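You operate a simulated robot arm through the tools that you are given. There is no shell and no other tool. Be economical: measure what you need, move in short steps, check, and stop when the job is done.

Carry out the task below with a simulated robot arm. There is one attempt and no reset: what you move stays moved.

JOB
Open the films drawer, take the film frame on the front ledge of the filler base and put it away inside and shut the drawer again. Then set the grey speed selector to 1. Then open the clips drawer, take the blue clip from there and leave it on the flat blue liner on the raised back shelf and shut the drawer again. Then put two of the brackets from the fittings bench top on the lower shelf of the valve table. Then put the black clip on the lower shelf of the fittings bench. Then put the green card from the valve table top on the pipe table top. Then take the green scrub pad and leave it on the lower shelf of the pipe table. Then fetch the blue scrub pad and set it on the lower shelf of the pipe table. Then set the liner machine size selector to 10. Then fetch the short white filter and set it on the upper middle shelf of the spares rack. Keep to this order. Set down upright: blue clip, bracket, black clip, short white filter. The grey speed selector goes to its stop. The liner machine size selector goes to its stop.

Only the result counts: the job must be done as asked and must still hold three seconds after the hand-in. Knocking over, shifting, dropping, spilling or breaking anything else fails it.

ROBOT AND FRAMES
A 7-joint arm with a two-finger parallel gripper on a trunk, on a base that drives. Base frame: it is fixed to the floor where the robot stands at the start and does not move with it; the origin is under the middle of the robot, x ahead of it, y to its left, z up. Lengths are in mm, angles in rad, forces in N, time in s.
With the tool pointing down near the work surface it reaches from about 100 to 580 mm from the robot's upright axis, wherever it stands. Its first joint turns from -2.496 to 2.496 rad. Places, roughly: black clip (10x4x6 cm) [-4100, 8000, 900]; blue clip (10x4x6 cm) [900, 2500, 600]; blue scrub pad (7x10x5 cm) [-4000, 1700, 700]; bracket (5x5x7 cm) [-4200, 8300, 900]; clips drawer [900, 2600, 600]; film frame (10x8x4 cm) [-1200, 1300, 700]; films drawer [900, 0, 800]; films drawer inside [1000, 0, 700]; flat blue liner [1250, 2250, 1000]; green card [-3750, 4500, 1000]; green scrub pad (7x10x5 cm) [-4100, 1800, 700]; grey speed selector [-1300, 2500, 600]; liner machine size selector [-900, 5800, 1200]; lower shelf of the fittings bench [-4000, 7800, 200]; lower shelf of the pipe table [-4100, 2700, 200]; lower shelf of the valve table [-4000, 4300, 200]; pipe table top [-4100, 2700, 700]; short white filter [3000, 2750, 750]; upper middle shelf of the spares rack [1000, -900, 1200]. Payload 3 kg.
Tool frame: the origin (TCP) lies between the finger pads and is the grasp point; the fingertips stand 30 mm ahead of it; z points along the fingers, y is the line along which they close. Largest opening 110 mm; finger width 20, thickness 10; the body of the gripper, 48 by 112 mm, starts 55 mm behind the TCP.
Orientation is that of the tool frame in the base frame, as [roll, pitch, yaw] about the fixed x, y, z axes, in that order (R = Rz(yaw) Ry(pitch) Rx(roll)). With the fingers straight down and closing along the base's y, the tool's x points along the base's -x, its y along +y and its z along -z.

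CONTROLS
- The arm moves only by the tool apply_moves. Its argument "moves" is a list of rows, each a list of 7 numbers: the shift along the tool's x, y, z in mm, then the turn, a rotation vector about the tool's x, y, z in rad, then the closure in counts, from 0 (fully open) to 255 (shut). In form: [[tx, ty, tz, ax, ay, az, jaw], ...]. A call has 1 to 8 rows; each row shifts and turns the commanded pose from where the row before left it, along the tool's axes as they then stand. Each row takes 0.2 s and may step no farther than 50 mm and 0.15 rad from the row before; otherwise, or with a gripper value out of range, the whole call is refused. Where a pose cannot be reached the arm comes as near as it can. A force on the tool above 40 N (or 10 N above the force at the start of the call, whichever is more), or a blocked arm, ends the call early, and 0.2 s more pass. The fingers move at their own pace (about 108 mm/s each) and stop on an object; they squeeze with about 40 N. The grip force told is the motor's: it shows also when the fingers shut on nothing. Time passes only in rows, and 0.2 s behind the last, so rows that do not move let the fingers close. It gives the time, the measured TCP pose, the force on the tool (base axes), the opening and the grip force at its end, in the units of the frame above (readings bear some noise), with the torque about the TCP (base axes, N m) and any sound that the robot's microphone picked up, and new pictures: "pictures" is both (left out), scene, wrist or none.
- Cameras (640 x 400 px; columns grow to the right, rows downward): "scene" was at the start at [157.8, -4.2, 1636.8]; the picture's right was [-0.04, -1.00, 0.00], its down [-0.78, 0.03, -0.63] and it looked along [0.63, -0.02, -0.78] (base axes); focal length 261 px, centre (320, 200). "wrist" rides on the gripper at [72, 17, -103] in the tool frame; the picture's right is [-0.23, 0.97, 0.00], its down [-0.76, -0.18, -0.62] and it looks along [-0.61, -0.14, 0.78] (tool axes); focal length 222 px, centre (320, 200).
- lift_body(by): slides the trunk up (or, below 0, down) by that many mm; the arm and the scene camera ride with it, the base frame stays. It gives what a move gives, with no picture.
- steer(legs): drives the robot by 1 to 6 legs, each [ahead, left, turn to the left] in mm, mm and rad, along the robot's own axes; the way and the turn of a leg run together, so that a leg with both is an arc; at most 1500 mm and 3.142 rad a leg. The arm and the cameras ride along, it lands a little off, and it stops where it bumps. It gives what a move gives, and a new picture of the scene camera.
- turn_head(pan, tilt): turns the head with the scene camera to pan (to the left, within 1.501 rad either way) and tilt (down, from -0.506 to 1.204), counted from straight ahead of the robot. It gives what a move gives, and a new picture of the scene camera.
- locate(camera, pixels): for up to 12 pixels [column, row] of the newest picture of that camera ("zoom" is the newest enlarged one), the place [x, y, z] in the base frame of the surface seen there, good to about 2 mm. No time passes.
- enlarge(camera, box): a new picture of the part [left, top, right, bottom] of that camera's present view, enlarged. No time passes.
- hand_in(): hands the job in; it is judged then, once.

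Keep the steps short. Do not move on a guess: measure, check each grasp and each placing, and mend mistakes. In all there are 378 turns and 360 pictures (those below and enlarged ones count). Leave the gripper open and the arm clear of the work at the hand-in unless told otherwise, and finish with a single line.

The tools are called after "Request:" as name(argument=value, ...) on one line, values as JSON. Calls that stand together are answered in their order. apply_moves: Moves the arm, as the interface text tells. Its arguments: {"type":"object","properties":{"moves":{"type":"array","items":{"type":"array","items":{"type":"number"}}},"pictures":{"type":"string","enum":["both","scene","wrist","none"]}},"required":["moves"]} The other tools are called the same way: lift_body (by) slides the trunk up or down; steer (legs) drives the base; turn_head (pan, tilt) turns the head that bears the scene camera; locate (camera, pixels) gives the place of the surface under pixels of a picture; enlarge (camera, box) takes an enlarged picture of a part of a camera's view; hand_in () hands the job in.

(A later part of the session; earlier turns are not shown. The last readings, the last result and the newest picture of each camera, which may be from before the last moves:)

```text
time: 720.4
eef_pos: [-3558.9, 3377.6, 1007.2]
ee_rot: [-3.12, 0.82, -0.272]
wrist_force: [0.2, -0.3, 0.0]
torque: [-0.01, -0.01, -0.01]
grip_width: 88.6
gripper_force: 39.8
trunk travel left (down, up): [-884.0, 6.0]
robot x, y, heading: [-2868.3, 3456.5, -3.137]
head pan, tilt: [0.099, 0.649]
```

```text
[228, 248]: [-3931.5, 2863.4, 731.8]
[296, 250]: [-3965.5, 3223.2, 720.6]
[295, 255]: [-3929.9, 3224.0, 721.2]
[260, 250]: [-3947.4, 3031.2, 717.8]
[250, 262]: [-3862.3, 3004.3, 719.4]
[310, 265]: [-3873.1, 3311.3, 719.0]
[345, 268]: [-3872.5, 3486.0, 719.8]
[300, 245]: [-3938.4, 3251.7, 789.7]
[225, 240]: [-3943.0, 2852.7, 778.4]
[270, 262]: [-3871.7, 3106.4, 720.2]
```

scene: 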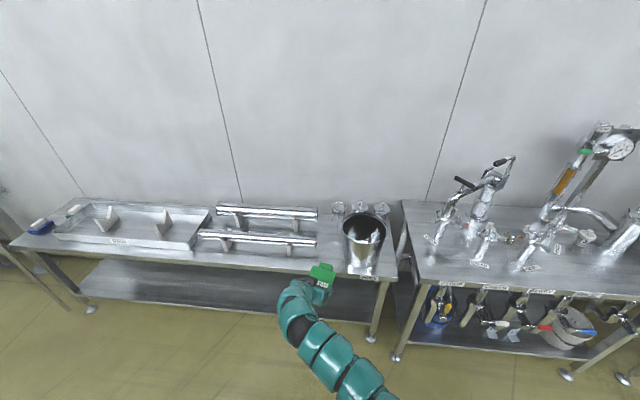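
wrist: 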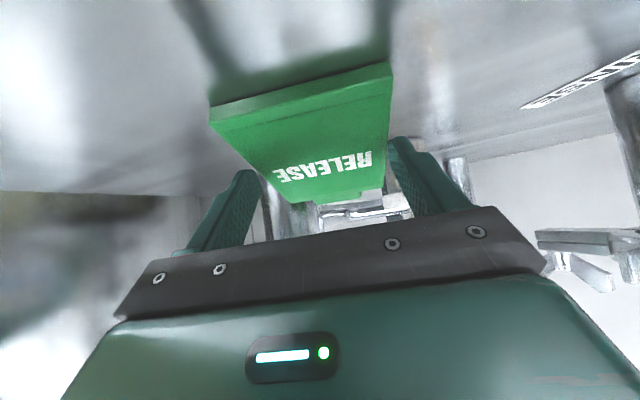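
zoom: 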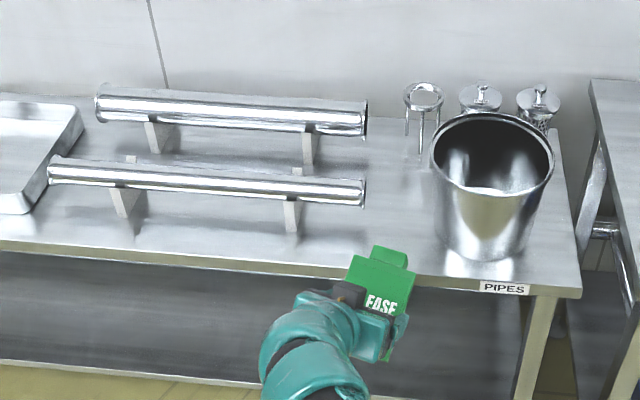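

The free spot is between the pipe ends (y≈3340) and the pot (≈3440). I square the hand's yaw and drive over it.

Request:
apply_moves(moves=[[0, 0, 0, -0.097, 0, -0.091, 255], [0, 0, 0, -0.097, 0, -0.091, 255]], pictures="none")

Request:
steer(legs=[[330, -10, 0]])

Request:
lift_body(by=-175)

Request:
enlarge(camera="scene", box=[240, 180, 420, 320])

```text
time: 721.0
eef_pos: [-3558.8, 3376.8, 1006.9]
ee_rot: [-3.123, 0.816, -0.004]
wrist_force: [-0.4, -0.1, -0.8]
torque: [0.02, -0.01, 0.0]
grip_width: 88.7
gripper_force: 40.0
trunk travel left (down, up): [-884.0, 6.0]
robot x, y, heading: [-2875.5, 3452.0, -3.143]
head pan, tilt: [0.099, 0.649]
```

```text
time: 723.1
eef_pos: [-3884.7, 3386.9, 1005.8]
ee_rot: [-3.121, 0.817, -0.005]
wrist_force: [-0.2, 0.7, -1.2]
torque: [0.01, 0.0, 0.0]
grip_width: 89.0
gripper_force: 39.1
trunk travel left (down, up): [-884.0, 6.0]
robot x, y, heading: [-3195.5, 3461.8, -3.141]
head pan, tilt: [0.099, 0.649]
```

scene: 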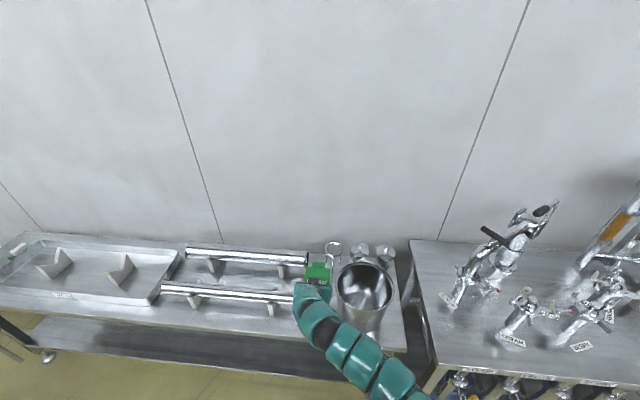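

```text
time: 725.1
eef_pos: [-3884.8, 3386.8, 832.5]
ee_rot: [-3.121, 0.817, -0.008]
wrist_force: [0.1, -0.3, -0.7]
torque: [-0.01, -0.01, 0.0]
grip_width: 88.5
gripper_force: 40.1
trunk travel left (down, up): [-709.0, 181.0]
robot x, y, heading: [-3195.5, 3459.3, -3.141]
head pan, tilt: [0.099, 0.649]
```

```text
2.86 times, centred on (330, 250) of scene
```

zoom: 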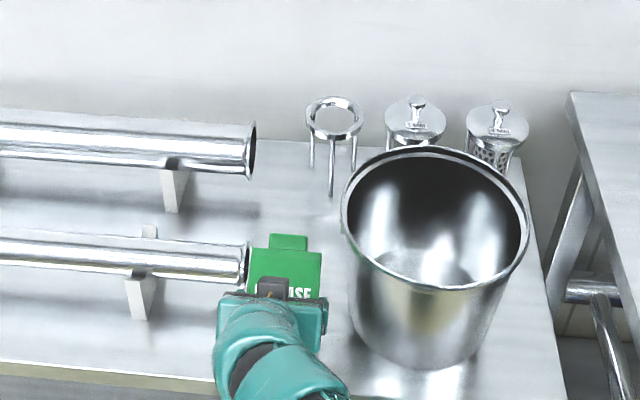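

Shift 12 mm right, away from the pipe end, then lower.

Request:
apply_moves(moves=[[0, -12, 0, 0, 0, 0, 255]], pictures="none")

Request:
lift_body(by=-58)

Request:
apply_moves(moves=[[1.5, 0, 1.4, 0, 0, 0, 255], [1.5, 0, 1.4, 0, 0, 0, 255], [1.5, 0, 1.4, 0, 0, 0, 255], [1.5, 0, 1.4, 0, 0, 0, 255]], pictures="wrist")

```text
time: 725.5
eef_pos: [-3887.7, 3396.7, 829.3]
ee_rot: [-3.12, 0.817, -0.006]
wrist_force: [0.1, 0.3, -1.6]
torque: [0.02, -0.04, -0.02]
grip_width: 88.8
gripper_force: 40.1
out of reach, approached as far as the arm can: row 1
trunk travel left (down, up): [-709.0, 181.0]
robot x, y, heading: [-3194.6, 3463.9, -3.141]
head pan, tilt: [0.099, 0.649]
```

```text
time: 726.5
eef_pos: [-3887.3, 3396.7, 773.9]
ee_rot: [-3.12, 0.818, -0.006]
wrist_force: [-0.6, 0.4, -0.6]
torque: [-0.04, -0.03, -0.01]
grip_width: 88.7
gripper_force: 39.5
trunk travel left (down, up): [-651.0, 239.0]
robot x, y, heading: [-3195.8, 3461.3, -3.137]
head pan, tilt: [0.099, 0.649]
```

```text
time: 727.5
eef_pos: [-3887.9, 3396.7, 766.9]
ee_rot: [-3.121, 0.825, -0.006]
wrist_force: [-5.8, -3.2, 18.2]
torque: [0.11, 0.27, 0.06]
grip_width: 88.6
gripper_force: 40.0
trunk travel left (down, up): [-651.0, 239.0]
robot x, y, heading: [-3192.3, 3463.2, -3.143]
head pan, tilt: [0.099, 0.649]
```

wrist: 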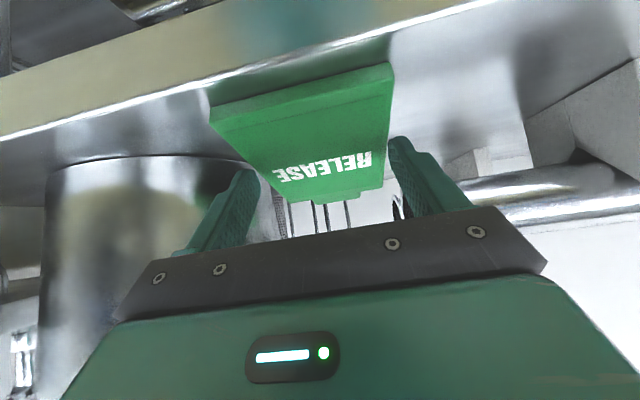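

Contact. Open slightly (96 mm) and back out.

Request:
apply_moves(moves=[[-1, 0, -1, 0, 0, 0, 255], [0, 0, 0, 0, 0, 0, 40], [0, 0, 0, 0, 0, 0, 28], [0, 0, 0, 0, 0, 0, 28]], pictures="none")

Request:
steer(legs=[[-320, 0, 0]])

Request:
enlarge(camera="scene", box=[240, 180, 420, 300])

```text
time: 728.5
eef_pos: [-3887.7, 3397.7, 765.0]
ee_rot: [-3.12, 0.817, -0.009]
wrist_force: [-0.7, 0.4, -0.8]
torque: [0.01, -0.02, -0.02]
grip_width: 97.9
gripper_force: 0.0
trunk travel left (down, up): [-651.0, 239.0]
robot x, y, heading: [-3193.4, 3465.6, -3.139]
head pan, tilt: [0.099, 0.649]
```

```text
time: 730.5
eef_pos: [-3580.1, 3400.5, 765.8]
ee_rot: [-3.121, 0.82, -0.013]
wrist_force: [0.2, 0.2, 0.1]
torque: [0.0, 0.01, -0.01]
grip_width: 98.2
gripper_force: 0.0
trunk travel left (down, up): [-651.0, 239.0]
robot x, y, heading: [-2890.5, 3462.9, 3.135]
head pan, tilt: [0.099, 0.649]
```

scene: 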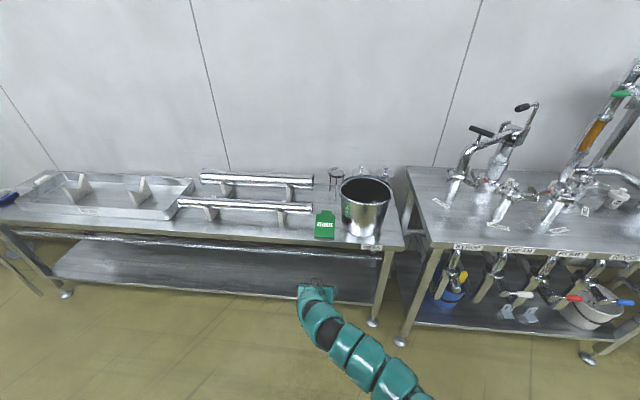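

```text
3.33 times, centred on (330, 240) of scene
```

zoom: 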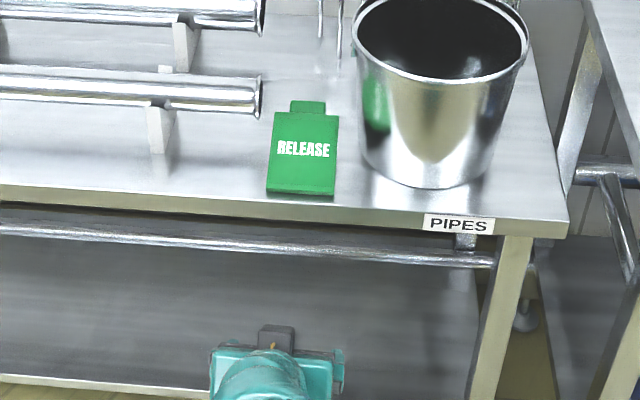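

The green card lies on the pipe table. Next the scrub pads further south.

Request:
steer(legs=[[0, 1450, 0]])

Request:
enlarge(camera="scene", box=[120, 140, 440, 340])

```text
time: 737.6
eef_pos: [-3596.3, 1977.9, 766.2]
ee_rot: [-3.121, 0.818, -0.023]
wrist_force: [0.8, -1.1, -0.4]
torque: [-0.01, -0.02, -0.02]
grip_width: 98.2
gripper_force: 0.1
trunk travel left (down, up): [-651.0, 239.0]
robot x, y, heading: [-2905.6, 2035.3, 3.13]
head pan, tilt: [0.099, 0.649]
```

scene: 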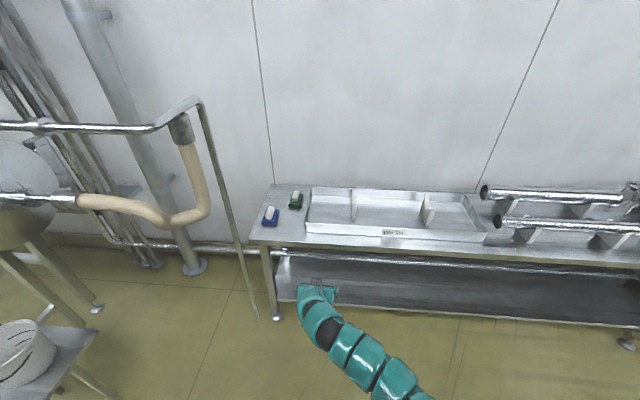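

```text
2.00 times, centred on (280, 240) of scene
```

zoom: 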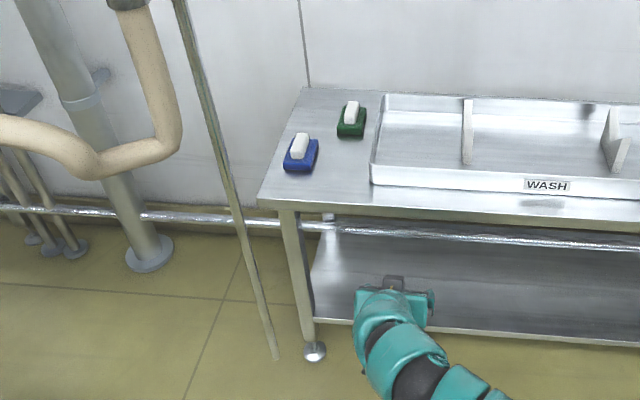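

Request:
enlarge(camera="scene", box=[245, 180, 325, 240])

Request:
locate(camera="scene", pixels=[[295, 196], [296, 193], [295, 206], [301, 205], [289, 205], [270, 212], [270, 222], [277, 221], [263, 221], [271, 208], [300, 282], [350, 290]])

```text
6.67 times, centred on (285, 210) of scene
```

zoom: 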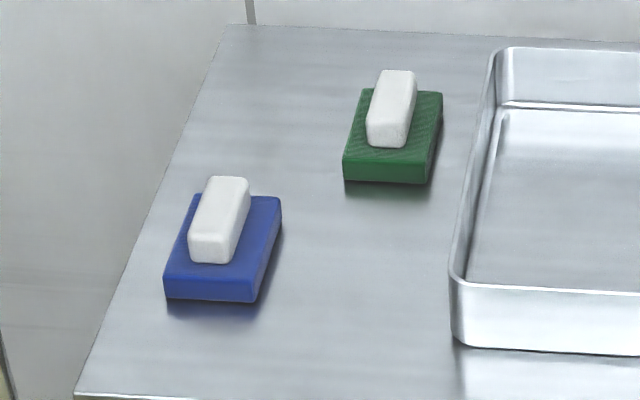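

```text
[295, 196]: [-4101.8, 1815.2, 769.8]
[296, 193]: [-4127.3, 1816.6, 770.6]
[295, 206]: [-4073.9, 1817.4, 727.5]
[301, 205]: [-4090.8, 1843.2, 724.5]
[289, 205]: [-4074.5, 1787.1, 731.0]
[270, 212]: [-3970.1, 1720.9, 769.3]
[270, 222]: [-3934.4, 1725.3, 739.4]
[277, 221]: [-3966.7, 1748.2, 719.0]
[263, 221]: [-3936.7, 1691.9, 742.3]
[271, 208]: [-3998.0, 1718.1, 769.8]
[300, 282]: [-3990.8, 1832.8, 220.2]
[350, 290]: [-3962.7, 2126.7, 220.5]
```

Green pad handle at (-4105,1816), top z 770; blue at (-3975,1720). I raise a bit and move over the green one.

Request:
lift_body(by=48)

Request:
steer(legs=[[0, 167, 0], [486, 0, 0]])

Request:
apply_moves(moves=[[0, 0, 0, 0, 0, 0, 115], [0, 0, 0, 0, 0, 0, 115]], pictures="wrist")

Request:
locate(camera="wrist", pixels=[[300, 100], [320, 100], [340, 100], [320, 130], [320, 70], [280, 80], [360, 80], [320, 150]])

```text
time: 738.5
eef_pos: [-3597.1, 1977.9, 814.3]
ee_rot: [-3.12, 0.817, -0.022]
wrist_force: [0.4, 1.0, 0.1]
torque: [0.0, 0.0, 0.05]
grip_width: 97.9
gripper_force: 0.1
trunk travel left (down, up): [-699.0, 191.0]
robot x, y, heading: [-2899.7, 2035.0, 3.127]
head pan, tilt: [0.099, 0.649]
```

```text
time: 742.5
eef_pos: [-4095.9, 1811.4, 813.1]
ee_rot: [-3.12, 0.815, -0.017]
wrist_force: [-0.6, 0.6, 0.3]
torque: [0.0, 0.0, 0.01]
grip_width: 98.0
gripper_force: 0.2
trunk travel left (down, up): [-699.0, 191.0]
robot x, y, heading: [-3402.1, 1867.1, 3.132]
head pan, tilt: [0.099, 0.649]
```

scene: 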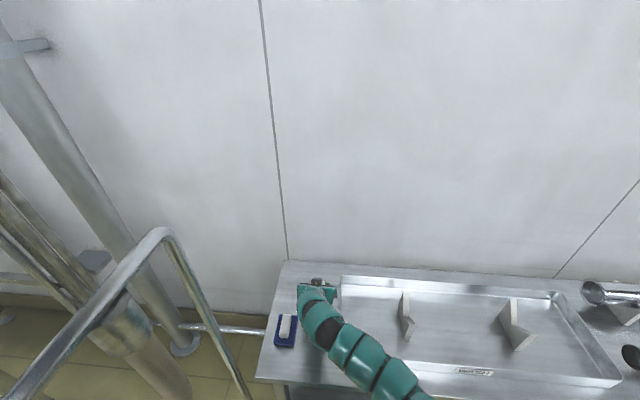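

```text
time: 743.1
eef_pos: [-4096.5, 1811.1, 813.4]
ee_rot: [-3.121, 0.818, -0.016]
wrist_force: [0.0, -0.5, 0.4]
torque: [0.0, 0.03, -0.01]
grip_width: 60.4
gripper_force: 0.0
trunk travel left (down, up): [-699.0, 191.0]
robot x, y, heading: [-3402.4, 1873.1, 3.131]
head pan, tilt: [0.099, 0.649]
```

wrist: 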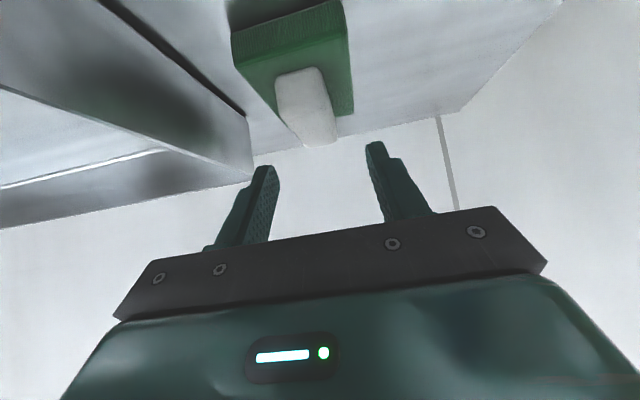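

```text
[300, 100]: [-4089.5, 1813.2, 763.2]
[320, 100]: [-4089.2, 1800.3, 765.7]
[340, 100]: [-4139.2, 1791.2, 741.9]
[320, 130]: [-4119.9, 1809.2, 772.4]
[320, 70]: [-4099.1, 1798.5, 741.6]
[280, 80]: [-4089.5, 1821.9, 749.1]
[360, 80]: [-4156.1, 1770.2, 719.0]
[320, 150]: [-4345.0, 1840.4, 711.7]
```

Centred on the handle. Lower 38 and close.

Request:
lift_body(by=-38)

Request:
apply_moves(moves=[[0, 0, 0, 0, 0, 0, 160], [0, 0, 0, 0, 0, 0, 255], [0, 0, 0, 0, 0, 0, 255], [0, 0, 0, 0, 0, 0, 255]], pictures="none")

Request:
lift_body(by=80)

```text
time: 744.0
eef_pos: [-4095.4, 1811.4, 776.2]
ee_rot: [-3.121, 0.815, -0.017]
wrist_force: [-0.5, 0.1, 0.0]
torque: [0.0, 0.02, 0.04]
grip_width: 60.3
gripper_force: 0.0
trunk travel left (down, up): [-661.0, 229.0]
robot x, y, heading: [-3402.9, 1871.0, 3.134]
head pan, tilt: [0.099, 0.649]
```

```text
time: 745.0
eef_pos: [-4095.6, 1812.0, 776.0]
ee_rot: [-3.119, 0.816, -0.018]
wrist_force: [-0.4, 0.2, 1.8]
torque: [-0.06, -0.05, -0.03]
grip_width: 29.4
gripper_force: 40.5
trunk travel left (down, up): [-661.0, 229.0]
robot x, y, heading: [-3403.6, 1868.5, 3.129]
head pan, tilt: [0.099, 0.649]
```

```text
time: 746.1
eef_pos: [-4096.0, 1812.3, 856.2]
ee_rot: [-3.12, 0.817, -0.016]
wrist_force: [-0.5, 0.1, -1.2]
torque: [0.0, 0.02, 0.02]
grip_width: 29.2
gripper_force: 40.0
trunk travel left (down, up): [-741.0, 149.0]
robot x, y, heading: [-3403.3, 1874.1, 3.126]
head pan, tilt: [0.099, 0.649]
```

Held (29 mm). Back out, shift north 330, lower to the shelf level.

Request:
steer(legs=[[-560, 0, 0], [0, -330, 0]])

Request:
lift_body(by=-280)

Request:
lift_body(by=-272)

Request:
turn_head(pan=0.0, tilt=0.55)

Request:
locate(camera="scene", pixels=[[300, 250], [320, 260], [320, 240], [250, 250], [380, 250], [300, 200], [320, 190], [320, 272]])

```text
time: 751.1
eef_pos: [-3523.0, 2132.5, 855.8]
ee_rot: [-3.121, 0.818, -0.021]
wrist_force: [-0.1, -1.0, -0.7]
torque: [-0.02, -0.02, 0.02]
grip_width: 29.0
gripper_force: 39.9
trunk travel left (down, up): [-741.0, 149.0]
robot x, y, heading: [-2831.9, 2190.0, 3.13]
head pan, tilt: [0.099, 0.649]
```

scene: 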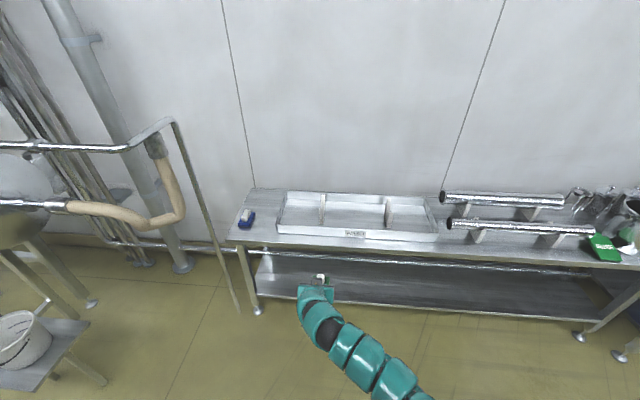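

```text
time: 754.0
eef_pos: [-3522.7, 2132.1, 575.5]
ee_rot: [-3.121, 0.818, -0.022]
wrist_force: [0.1, -0.8, 0.4]
torque: [0.01, -0.01, -0.02]
grip_width: 28.9
gripper_force: 39.9
trunk travel left (down, up): [-461.0, 429.0]
robot x, y, heading: [-2831.5, 2189.9, 3.126]
head pan, tilt: [0.099, 0.649]
```

```text
time: 756.7
eef_pos: [-3522.6, 2132.0, 303.5]
ee_rot: [-3.121, 0.817, -0.021]
wrist_force: [-0.6, -0.7, -0.2]
torque: [0.03, 0.01, 0.0]
grip_width: 29.1
gripper_force: 39.4
trunk travel left (down, up): [-189.0, 701.0]
robot x, y, heading: [-2827.3, 2189.9, 3.127]
head pan, tilt: [0.099, 0.649]
```

```text
time: 757.4
eef_pos: [-3523.3, 2132.6, 303.5]
ee_rot: [-3.121, 0.817, -0.021]
wrist_force: [-0.7, 0.6, 0.1]
torque: [-0.02, -0.05, -0.01]
grip_width: 29.3
gripper_force: 39.9
trunk travel left (down, up): [-189.0, 701.0]
robot x, y, heading: [-2825.9, 2186.4, 3.127]
head pan, tilt: [0.0, 0.55]
```

scene: 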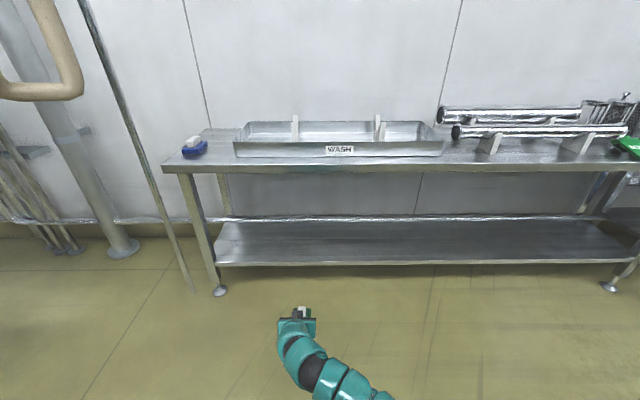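

```text
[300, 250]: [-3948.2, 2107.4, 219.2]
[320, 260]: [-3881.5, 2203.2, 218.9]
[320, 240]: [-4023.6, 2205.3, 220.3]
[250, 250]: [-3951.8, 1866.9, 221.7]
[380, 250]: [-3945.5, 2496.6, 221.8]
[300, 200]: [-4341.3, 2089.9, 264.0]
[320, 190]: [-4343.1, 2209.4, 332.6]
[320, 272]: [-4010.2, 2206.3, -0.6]
```

Shelf clear. Ahead 435, lower 24, touch down, release.

Request:
steer(legs=[[435, 0, 0]])

Request:
lift_body(by=-24)

Request:
apply_moves(moves=[[1.2, 0, 1.1, 0, 0, 0, 255], [1.2, 0, 1.1, 0, 0, 0, 255], [1.2, 0, 1.1, 0, 0, 0, 255]], pictures="none")

```text
time: 760.1
eef_pos: [-3959.6, 2139.0, 305.3]
ee_rot: [-3.12, 0.817, -0.023]
wrist_force: [-0.2, 0.3, -0.3]
torque: [0.01, -0.02, 0.0]
grip_width: 29.2
gripper_force: 39.9
trunk travel left (down, up): [-189.0, 701.0]
robot x, y, heading: [-3265.3, 2191.4, 3.125]
head pan, tilt: [0.0, 0.55]
```

scene: 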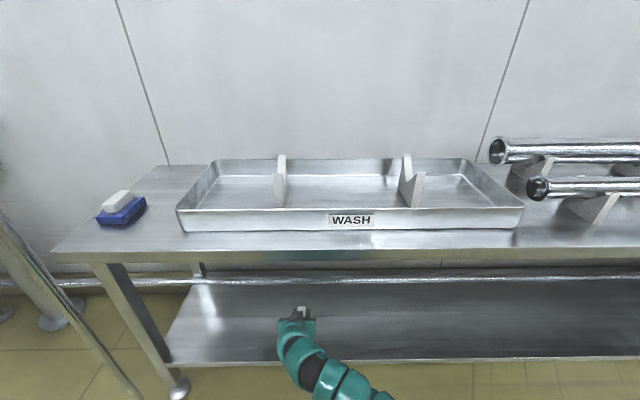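

```text
time: 760.8
eef_pos: [-3959.4, 2139.9, 277.8]
ee_rot: [-3.12, 0.815, -0.023]
wrist_force: [-1.1, 0.2, -0.4]
torque: [0.04, -0.01, 0.02]
grip_width: 29.0
gripper_force: 39.7
trunk travel left (down, up): [-165.0, 725.0]
robot x, y, heading: [-3266.8, 2191.9, 3.13]
head pan, tilt: [0.0, 0.55]
```

```text
time: 761.6
eef_pos: [-3960.9, 2139.1, 276.5]
ee_rot: [-3.12, 0.818, -0.024]
wrist_force: [0.0, -0.4, 6.2]
torque: [-0.25, -0.06, 0.01]
grip_width: 29.1
gripper_force: 39.7
trunk travel left (down, up): [-165.0, 725.0]
robot x, y, heading: [-3261.8, 2193.8, 3.123]
head pan, tilt: [0.0, 0.55]
```

Contact. Release, raise, back out and go for the blue pad.

Request:
apply_moves(moves=[[0, 0, 0, 0, 0, 0, 150], [0, 0, 0, 0, 0, 0, 115], [0, 0, 0, 0, 0, 0, 115]], pictures="none")

Request:
lift_body(by=45)

Request:
steer(legs=[[-420, 0, 0], [0, 422, 0]])

Request:
lift_body(by=390)

Request:
lift_body(by=105)

```text
time: 762.4
eef_pos: [-3960.2, 2139.4, 276.0]
ee_rot: [-3.121, 0.816, -0.024]
wrist_force: [-0.9, -0.2, 0.3]
torque: [-0.01, -0.02, 0.0]
grip_width: 60.5
gripper_force: 0.0
trunk travel left (down, up): [-165.0, 725.0]
robot x, y, heading: [-3266.6, 2197.8, 3.129]
head pan, tilt: [0.0, 0.55]
```

```text
time: 763.2
eef_pos: [-3958.7, 2141.2, 319.6]
ee_rot: [-3.12, 0.816, -0.023]
wrist_force: [0.3, -0.7, 0.2]
torque: [-0.03, 0.03, 0.04]
grip_width: 60.6
gripper_force: 0.0
trunk travel left (down, up): [-210.0, 680.0]
robot x, y, heading: [-3266.6, 2192.1, 3.12]
head pan, tilt: [0.0, 0.55]
```

```text
time: 768.0
eef_pos: [-3547.2, 1716.5, 320.5]
ee_rot: [-3.121, 0.817, -0.029]
wrist_force: [-0.4, 0.4, -0.1]
torque: [0.04, 0.03, -0.04]
grip_width: 60.6
gripper_force: 0.0
trunk travel left (down, up): [-210.0, 680.0]
robot x, y, heading: [-2850.1, 1767.2, 3.123]
head pan, tilt: [0.0, 0.55]
```

scene: 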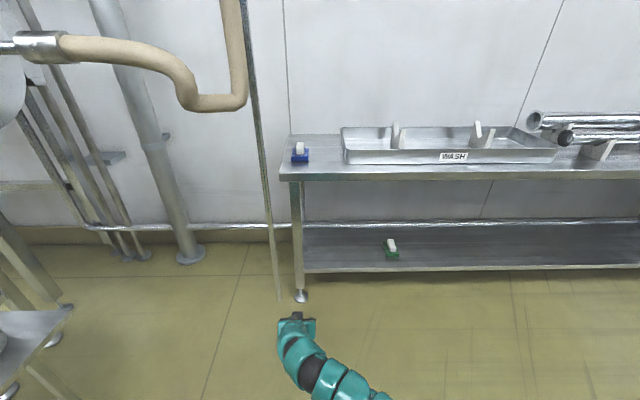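

```text
time: 771.8
eef_pos: [-3548.2, 1716.2, 708.5]
ee_rot: [-3.123, 0.817, -0.027]
wrist_force: [-0.9, 0.2, -0.5]
torque: [0.0, 0.0, 0.01]
grip_width: 60.5
gripper_force: 0.1
trunk travel left (down, up): [-600.0, 290.0]
robot x, y, heading: [-2850.6, 1766.0, 3.118]
head pan, tilt: [0.0, 0.55]
```

```text
time: 773.1
eef_pos: [-3548.3, 1716.1, 814.4]
ee_rot: [-3.122, 0.818, -0.026]
wrist_force: [-0.5, 0.4, -0.5]
torque: [0.0, 0.01, 0.02]
grip_width: 60.2
gripper_force: 0.1
trunk travel left (down, up): [-705.0, 185.0]
robot x, y, heading: [-2852.7, 1768.0, 3.121]
head pan, tilt: [0.0, 0.55]
```

Request:
locate(camera="scene", pixels=[[262, 150], [268, 200], [275, 260], [255, 80], [300, 148], [280, 295]])

```text
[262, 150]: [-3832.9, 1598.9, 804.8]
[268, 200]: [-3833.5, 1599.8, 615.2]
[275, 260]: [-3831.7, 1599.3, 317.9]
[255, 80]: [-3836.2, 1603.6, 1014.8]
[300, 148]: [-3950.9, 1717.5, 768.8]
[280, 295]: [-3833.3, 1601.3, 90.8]
```

Pole is 56 mm+ clear. Ahead 412, lower 38, grip.

Request:
steer(legs=[[412, 4, 0]])

Request:
apply_moves(moves=[[0, 0, 0, 0, 0, 0, 115]], pictures="wrist")

Request:
locate(camera="wrist", pixels=[[300, 100], [320, 100], [280, 100], [340, 100], [310, 130], [290, 130], [330, 130], [310, 80]])

```text
time: 775.7
eef_pos: [-3960.7, 1715.1, 814.5]
ee_rot: [-3.121, 0.817, -0.02]
wrist_force: [-0.6, -0.5, -0.6]
torque: [0.02, 0.0, 0.0]
grip_width: 60.5
gripper_force: 0.0
trunk travel left (down, up): [-705.0, 185.0]
robot x, y, heading: [-3262.2, 1769.2, 3.129]
head pan, tilt: [0.0, 0.55]
```

scene: 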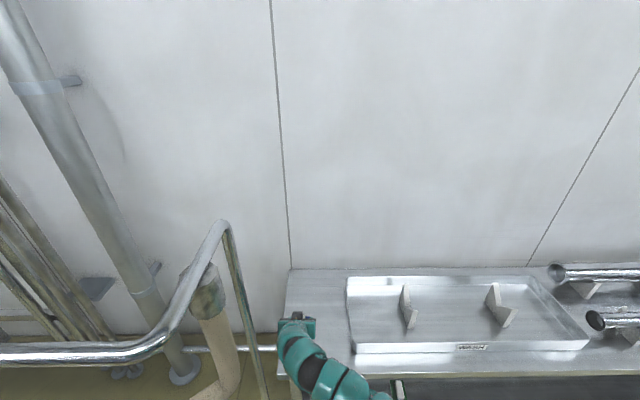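

```text
time: 776.1
eef_pos: [-3960.0, 1715.9, 816.1]
ee_rot: [-3.121, 0.817, -0.02]
wrist_force: [-0.2, 0.7, -0.4]
torque: [0.01, -0.02, -0.03]
grip_width: 60.6
gripper_force: 0.0
trunk travel left (down, up): [-705.0, 185.0]
robot x, y, heading: [-3266.5, 1769.3, 3.127]
head pan, tilt: [0.0, 0.55]
```

wrist: 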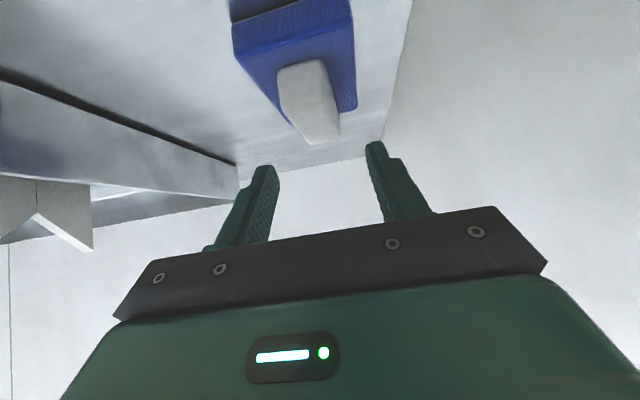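

```text
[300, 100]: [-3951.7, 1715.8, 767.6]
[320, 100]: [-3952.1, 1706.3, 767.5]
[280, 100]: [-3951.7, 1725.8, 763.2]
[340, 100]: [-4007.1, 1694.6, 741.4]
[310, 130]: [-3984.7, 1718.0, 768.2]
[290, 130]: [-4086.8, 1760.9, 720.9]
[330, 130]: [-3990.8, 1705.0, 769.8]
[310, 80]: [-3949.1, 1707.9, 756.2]
```

Request:
lift_body(by=-40)

Request:
apply_moves(moves=[[0, 0, 0, 0, 0, 0, 160], [0, 0, 0, 0, 0, 0, 255], [0, 0, 0, 0, 0, 0, 255], [0, 0, 0, 0, 0, 0, 255]], pictures="none")

Request:
lift_body(by=80)

```text
time: 776.9
eef_pos: [-3959.8, 1714.4, 775.1]
ee_rot: [-3.121, 0.817, -0.021]
wrist_force: [0.3, 1.1, 0.8]
torque: [-0.01, -0.01, -0.02]
grip_width: 60.3
gripper_force: 0.0
trunk travel left (down, up): [-665.0, 225.0]
robot x, y, heading: [-3267.3, 1773.0, 3.13]
head pan, tilt: [0.0, 0.55]
```

```text
time: 777.9
eef_pos: [-3960.4, 1715.2, 776.3]
ee_rot: [-3.121, 0.819, -0.022]
wrist_force: [-0.5, -0.6, 1.8]
torque: [-0.11, 0.06, 0.02]
grip_width: 28.8
gripper_force: 40.4
trunk travel left (down, up): [-665.0, 225.0]
robot x, y, heading: [-3260.3, 1773.8, 3.129]
head pan, tilt: [0.0, 0.55]
```

```text
time: 779.1
eef_pos: [-3959.7, 1715.4, 854.7]
ee_rot: [-3.119, 0.818, -0.022]
wrist_force: [-0.3, 0.1, 0.0]
torque: [-0.01, -0.04, 0.01]
grip_width: 29.3
gripper_force: 40.1
trunk travel left (down, up): [-745.0, 145.0]
robot x, y, heading: [-3264.3, 1769.4, 3.128]
head pan, tilt: [0.0, 0.55]
```

Request:
steer(legs=[[-420, 0, 0], [0, -610, 0]])

Request:
lift_body(by=-280)

Request:
lift_body(by=-270)

Request:
steer(legs=[[412, 0, 0]])

```text
time: 784.6
eef_pos: [-3541.3, 2313.5, 854.9]
ee_rot: [-3.119, 0.819, -0.028]
wrist_force: [0.2, -0.4, -0.7]
torque: [-0.02, -0.05, 0.03]
grip_width: 29.2
gripper_force: 40.5
trunk travel left (down, up): [-745.0, 145.0]
robot x, y, heading: [-2849.3, 2368.9, 3.124]
head pan, tilt: [0.0, 0.55]
```

scene: 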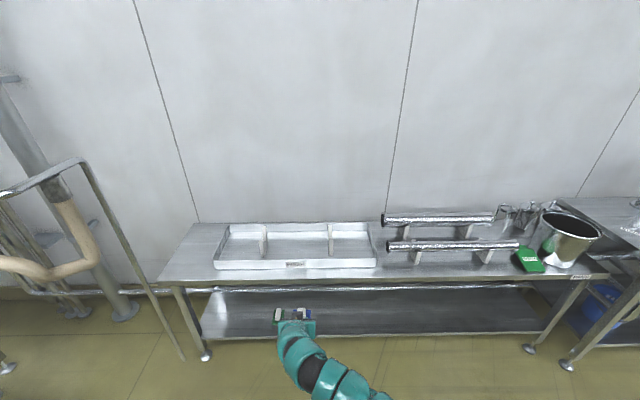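

```text
time: 787.4
eef_pos: [-3541.4, 2314.8, 574.1]
ee_rot: [-3.12, 0.817, -0.028]
wrist_force: [0.6, 1.1, -0.7]
torque: [0.02, -0.01, 0.0]
grip_width: 29.0
gripper_force: 40.2
trunk travel left (down, up): [-465.0, 425.0]
robot x, y, heading: [-2845.9, 2362.1, 3.119]
head pan, tilt: [0.0, 0.55]
```

```text
time: 790.2
eef_pos: [-3542.4, 2314.1, 305.1]
ee_rot: [-3.121, 0.816, -0.026]
wrist_force: [-0.6, 0.6, -0.9]
torque: [0.02, 0.03, -0.03]
grip_width: 29.2
gripper_force: 40.3
trunk travel left (down, up): [-195.0, 695.0]
robot x, y, heading: [-2846.0, 2369.9, 3.125]
head pan, tilt: [0.0, 0.55]
```

```text
time: 792.8
eef_pos: [-3961.1, 2310.1, 305.1]
ee_rot: [-3.12, 0.818, -0.015]
wrist_force: [-0.9, -0.2, -0.7]
torque: [0.01, 0.01, 0.0]
grip_width: 29.0
gripper_force: 40.0
trunk travel left (down, up): [-195.0, 695.0]
robot x, y, heading: [-3267.3, 2373.3, 3.131]
head pan, tilt: [0.0, 0.55]
```

scene: 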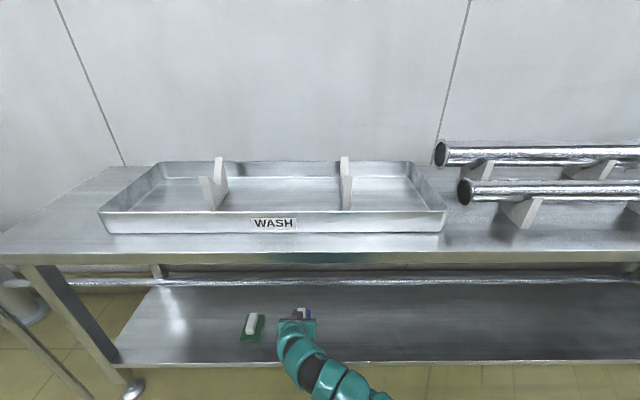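

Request:
lift_body(by=-26)

Request:
apply_moves(moves=[[1.2, 0, 1.1, 0, 0, 0, 255], [1.2, 0, 1.1, 0, 0, 0, 255], [1.2, 0, 1.1, 0, 0, 0, 255]], pictures="none")

Request:
apply_moves(moves=[[0, 0, 0, 0, 0, 0, 150], [0, 0, 0, 0, 0, 0, 110], [0, 0, 0, 0, 0, 0, 110]], pictures="none")

Request:
lift_body(by=45)

Request:
steer(legs=[[-500, 0, 0]])

```text
time: 793.5
eef_pos: [-3961.0, 2311.3, 279.7]
ee_rot: [-3.121, 0.817, -0.014]
wrist_force: [-0.3, 0.3, -0.4]
torque: [-0.01, 0.02, 0.0]
grip_width: 28.8
gripper_force: 40.0
trunk travel left (down, up): [-169.0, 721.0]
robot x, y, heading: [-3268.3, 2372.9, 3.133]
head pan, tilt: [0.0, 0.55]
```

```text
time: 794.3
eef_pos: [-3960.4, 2313.4, 275.4]
ee_rot: [-3.121, 0.819, -0.016]
wrist_force: [0.7, 0.0, 11.0]
torque: [-0.34, -0.1, 0.08]
grip_width: 29.2
gripper_force: 40.2
trunk travel left (down, up): [-169.0, 721.0]
robot x, y, heading: [-3265.9, 2374.7, 3.135]
head pan, tilt: [0.0, 0.55]
```

```text
time: 795.1
eef_pos: [-3960.1, 2311.0, 273.5]
ee_rot: [-3.121, 0.817, -0.014]
wrist_force: [-0.8, -0.1, 0.1]
torque: [0.01, 0.01, 0.02]
grip_width: 62.4
gripper_force: 0.1
trunk travel left (down, up): [-169.0, 721.0]
robot x, y, heading: [-3262.0, 2374.3, 3.135]
head pan, tilt: [0.0, 0.55]
```

```text
time: 796.0
eef_pos: [-3961.2, 2312.2, 318.9]
ee_rot: [-3.12, 0.817, -0.014]
wrist_force: [-0.6, -0.1, -0.2]
torque: [-0.02, -0.01, 0.0]
grip_width: 62.5
gripper_force: 0.1
trunk travel left (down, up): [-214.0, 676.0]
robot x, y, heading: [-3266.6, 2370.0, 3.134]
head pan, tilt: [0.0, 0.55]
```

```text
time: 798.9
eef_pos: [-3469.4, 2309.2, 318.2]
ee_rot: [-3.12, 0.816, -0.016]
wrist_force: [0.4, 0.4, 0.4]
torque: [-0.04, 0.04, -0.01]
grip_width: 62.5
gripper_force: 0.1
trunk travel left (down, up): [-214.0, 676.0]
robot x, y, heading: [-2772.0, 2365.0, 3.13]
head pan, tilt: [0.0, 0.55]
```

scene: 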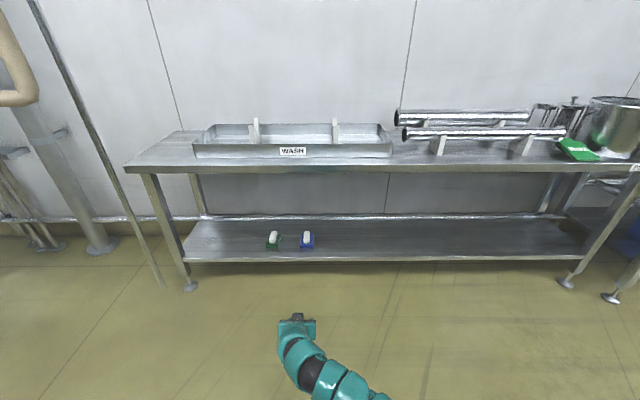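

Both pads are on the lower shelf. Next the liner machine. I raise the trunk and drive back north and east around the cart.

Request:
lift_body(by=400)

Request:
lift_body(by=270)

Request:
steer(legs=[[0, 0, 0.012], [0, -1420, 0], [0, -1420, 0], [0, -1420, 0], [0, -1380, 0]])

```text
time: 802.7
eef_pos: [-3469.3, 2310.5, 718.9]
ee_rot: [-3.119, 0.817, -0.018]
wrist_force: [0.3, 0.6, 0.3]
torque: [-0.01, 0.01, -0.02]
grip_width: 62.4
gripper_force: 0.0
trunk travel left (down, up): [-614.0, 276.0]
robot x, y, heading: [-2777.1, 2365.1, 3.132]
head pan, tilt: [0.0, 0.55]
```

```text
time: 805.4
eef_pos: [-3470.4, 2309.4, 988.8]
ee_rot: [-3.12, 0.817, -0.019]
wrist_force: [0.0, -1.2, -0.2]
torque: [0.02, 0.02, -0.01]
grip_width: 62.7
gripper_force: 0.1
trunk travel left (down, up): [-884.0, 6.0]
robot x, y, heading: [-2776.1, 2369.8, 3.137]
head pan, tilt: [0.0, 0.55]
```

```text
time: 832.6
eef_pos: [-3383.9, 7929.9, 990.4]
ee_rot: [-3.121, 0.816, -0.016]
wrist_force: [0.3, 0.2, 0.1]
torque: [-0.01, 0.01, -0.01]
grip_width: 62.2
gripper_force: 0.1
trunk travel left (down, up): [-884.0, 6.0]
robot x, y, heading: [-2689.0, 7990.7, 3.136]
head pan, tilt: [0.0, 0.55]
```

scene: 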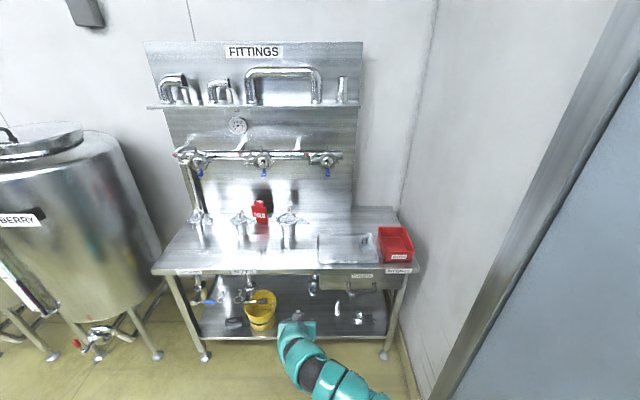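

Back east along y≈7980 to x≈790, then strafe south to y≈5840 (hand z 990 passes over the cart).

Request:
steer(legs=[[-1490, 0, 0], [-1490, 0, 0], [-500, 0, 0], [0, 1450, 0], [0, 660, 0]])

Request:
turn_head(pan=0.0, tilt=0.3)

Request:
enlarge(camera="scene", box=[220, 100, 420, 300])

```text
time: 859.3
eef_pos: [131.9, 5845.6, 989.7]
ee_rot: [-3.12, 0.816, 0.015]
wrist_force: [0.4, -0.2, 1.5]
torque: [-0.01, 0.0, 0.0]
grip_width: 62.5
gripper_force: 0.1
trunk travel left (down, up): [-884.0, 6.0]
robot x, y, heading: [825.8, 5921.1, -3.119]
head pan, tilt: [0.0, 0.55]
```

scene: 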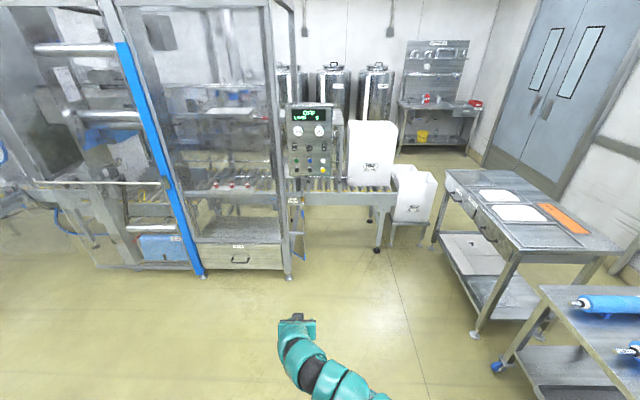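

```text
time: 860.1
eef_pos: [131.4, 5845.6, 988.8]
ee_rot: [-3.119, 0.817, 0.013]
wrist_force: [-0.8, -0.3, 0.7]
torque: [0.01, 0.01, -0.02]
grip_width: 62.5
gripper_force: 0.0
trunk travel left (down, up): [-884.0, 6.0]
robot x, y, heading: [822.8, 5925.5, -3.122]
head pan, tilt: [0.0, 0.3]
```

scene: 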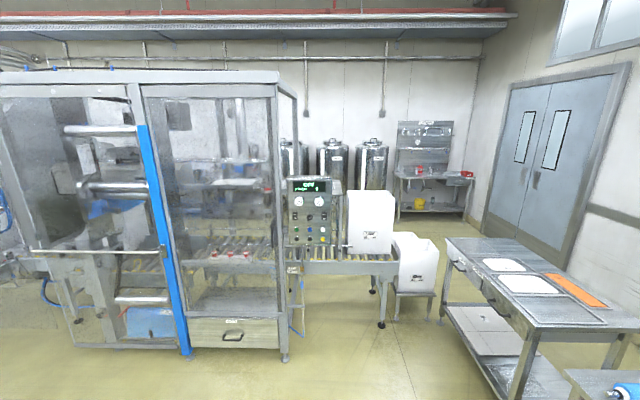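

```text
2.00 times, centred on (320, 200) of scene
```

zoom: 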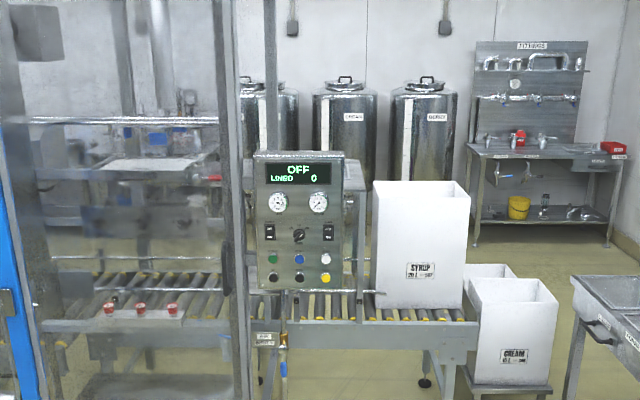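

Ahead 600 and zoom on the panel.

Request:
steer(legs=[[0, 0, -0.02], [620, 0, 0]])

Request:
enlarge(camera="scene", box=[270, 150, 370, 290])

```text
time: 863.9
eef_pos: [-482.1, 5871.0, 989.0]
ee_rot: [-3.118, 0.817, -0.017]
wrist_force: [0.2, 0.3, 0.8]
torque: [-0.03, 0.0, 0.01]
grip_width: 62.3
gripper_force: 0.0
trunk travel left (down, up): [-884.0, 6.0]
robot x, y, heading: [212.8, 5925.3, 3.131]
head pan, tilt: [0.0, 0.3]
```

scene: 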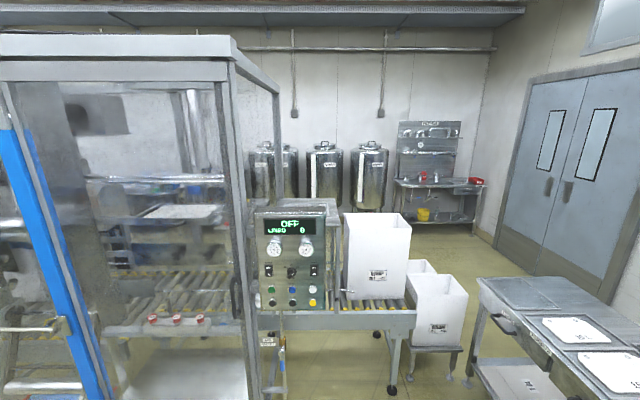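

```text
2.86 times, centred on (320, 220) of scene
```

zoom: 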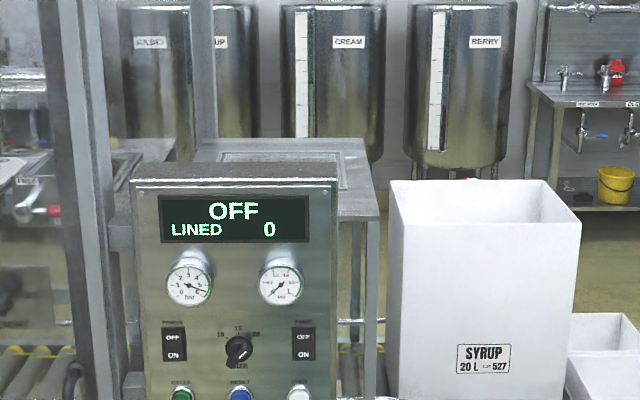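

Request:
enlarge(camera="scene", box=[270, 250, 320, 285])

Request:
locate(camera="zoom", pixels=[[290, 240], [270, 270], [310, 210], [250, 250], [330, 250], [290, 200], [200, 250], [290, 310], [400, 250], [400, 120], [200, 120], [285, 225]])

```text
11.43 times, centred on (295, 268) of scene
```

zoom: 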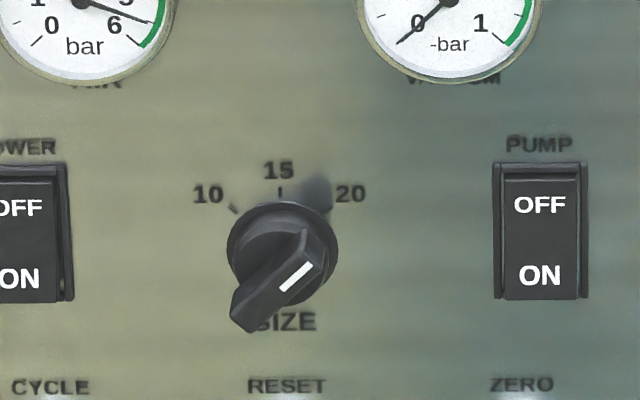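

```text
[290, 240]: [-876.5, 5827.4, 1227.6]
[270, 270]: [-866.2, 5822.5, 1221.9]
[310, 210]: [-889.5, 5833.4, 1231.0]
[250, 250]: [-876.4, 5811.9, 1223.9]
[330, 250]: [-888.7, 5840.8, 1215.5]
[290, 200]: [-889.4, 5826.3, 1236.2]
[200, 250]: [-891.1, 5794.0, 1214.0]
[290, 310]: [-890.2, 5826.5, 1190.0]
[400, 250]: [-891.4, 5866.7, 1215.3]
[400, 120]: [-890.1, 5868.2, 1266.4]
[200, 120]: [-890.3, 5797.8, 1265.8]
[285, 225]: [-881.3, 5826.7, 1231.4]
```

Knob centre ≈(y 5824, z 1212), on a vertical panel at x=-890; the bar points to 20. I test raising the arm to that height.

Request:
apply_moves(moves=[[-30, 0, -28, 0, 0, 0, 255], [-30, 0, -28, 0, 0, 0, 255], [-30, 0, -28, 0, 0, 0, 255], [-30, 0, -28, 0, 0, 0, 255], [-30, 0, -28, 0, 0, 0, 255], [-30, 0, -28, 0, 0, 0, 255]], pictures="none")

```text
time: 865.3
eef_pos: [-540.8, 5831.3, 1214.4]
ee_rot: [-3.117, 0.815, -0.018]
wrist_force: [-1.1, -0.1, -0.2]
torque: [0.01, 0.0, -0.01]
grip_width: 0.0
gripper_force: 37.5
out of reach, approached as far as the arm can: row 1, 2, 3, 4, 5, 6
trunk travel left (down, up): [-884.0, 6.0]
robot x, y, heading: [212.6, 5929.4, 3.131]
head pan, tilt: [0.0, 0.3]
```

It reaches. I'll push the bar's pointer end counter-clockwise with the closed fingertips: start at its lower right (y≈5852, z≈1203).

Request:
steer(legs=[[0, -22, 0], [290, 0, 0]])

Request:
apply_moves(moves=[[0, 0, 0, 0, 0, 0, 255]], pictures="wrist")

```text
time: 867.7
eef_pos: [-824.8, 5849.6, 1211.9]
ee_rot: [-3.117, 0.815, -0.011]
wrist_force: [0.1, 0.0, -0.3]
torque: [-0.01, -0.01, 0.0]
grip_width: 0.1
gripper_force: 37.8
trunk travel left (down, up): [-884.0, 6.0]
robot x, y, heading: [-72.1, 5951.5, 3.14]
head pan, tilt: [0.0, 0.3]
```

scene: 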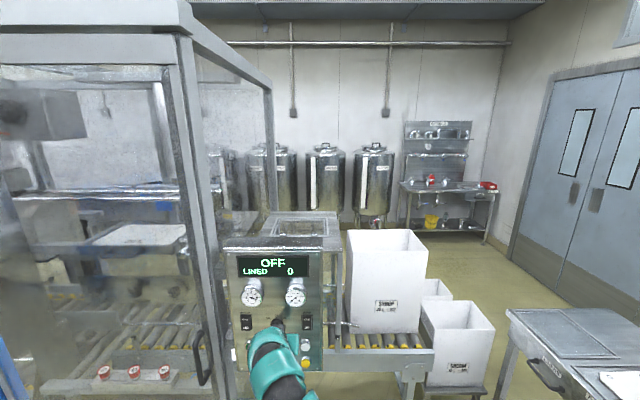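

```text
time: 868.1
eef_pos: [-825.2, 5849.6, 1212.6]
ee_rot: [-3.117, 0.814, -0.011]
wrist_force: [-0.4, 0.1, -0.4]
torque: [0.0, -0.04, 0.0]
grip_width: 0.0
gripper_force: 37.3
trunk travel left (down, up): [-884.0, 6.0]
robot x, y, heading: [-70.8, 5952.0, 3.139]
head pan, tilt: [0.0, 0.3]
```

wrist: 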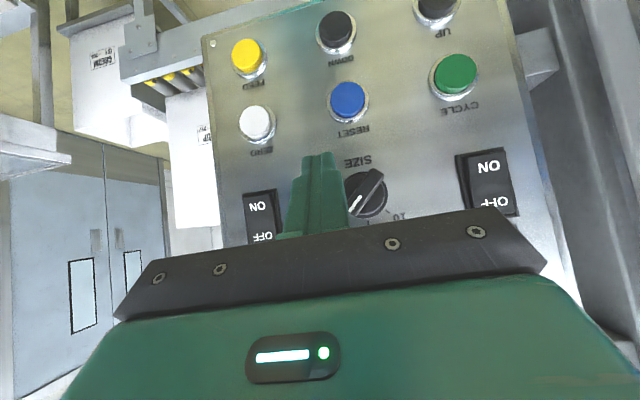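

Finger is right of the knob. Move in 32 mm and sweep up-left.

Request:
steer(legs=[[31, 0, 0]])

Request:
apply_moves(moves=[[-4.4, 2.5, -4.1, 0, 0, 0, 255], [-4.4, 2.5, -4.1, 0, 0, 0, 255], [-4.4, 3, -4.1, 0, 0, 0, 255], [-4.4, 4, -4.1, 0, 0, 0, 255]], pictures="wrist")

Request:
enlarge(camera="wrist", box=[270, 100, 450, 220])

```text
time: 869.0
eef_pos: [-852.9, 5849.5, 1212.4]
ee_rot: [-3.115, 0.809, -0.008]
wrist_force: [0.1, 1.2, 0.3]
torque: [-0.04, -0.05, 0.03]
grip_width: 0.0
gripper_force: 37.7
trunk travel left (down, up): [-884.0, 6.0]
robot x, y, heading: [-101.8, 5956.1, 3.136]
head pan, tilt: [0.0, 0.3]
stopped in leg 1: the force on the tool passed its limit at 128 N (the readings are from after the stop); the commanded pose is now the measured one
```

scene: 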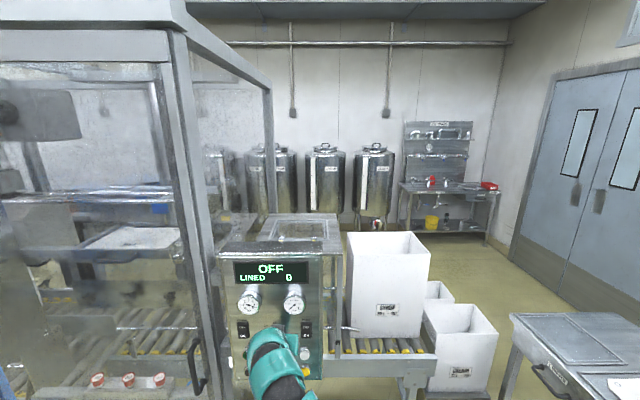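

```text
time: 870.0
eef_pos: [-855.1, 5845.3, 1240.0]
ee_rot: [-3.117, 0.817, -0.019]
wrist_force: [6.2, 29.2, 12.5]
torque: [0.35, 0.25, -0.76]
grip_width: 0.1
gripper_force: 38.4
trunk travel left (down, up): [-884.0, 6.0]
robot x, y, heading: [-101.3, 5953.2, 3.139]
head pan, tilt: [0.0, 0.3]
```

wrist: 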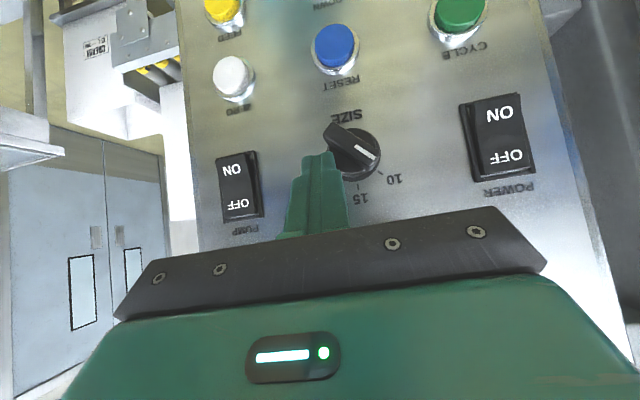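

```text
3.33 times, centred on (360, 160) of wrist
```

zoom: 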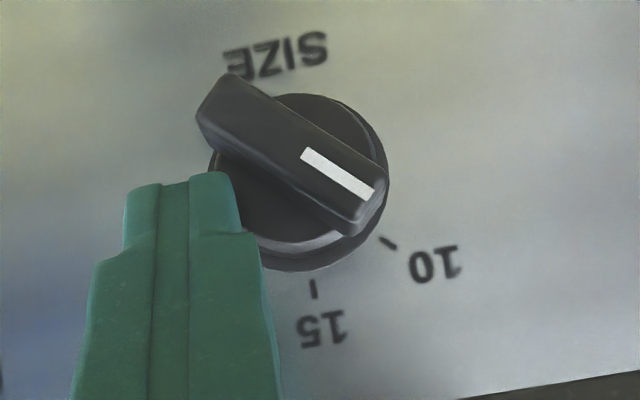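

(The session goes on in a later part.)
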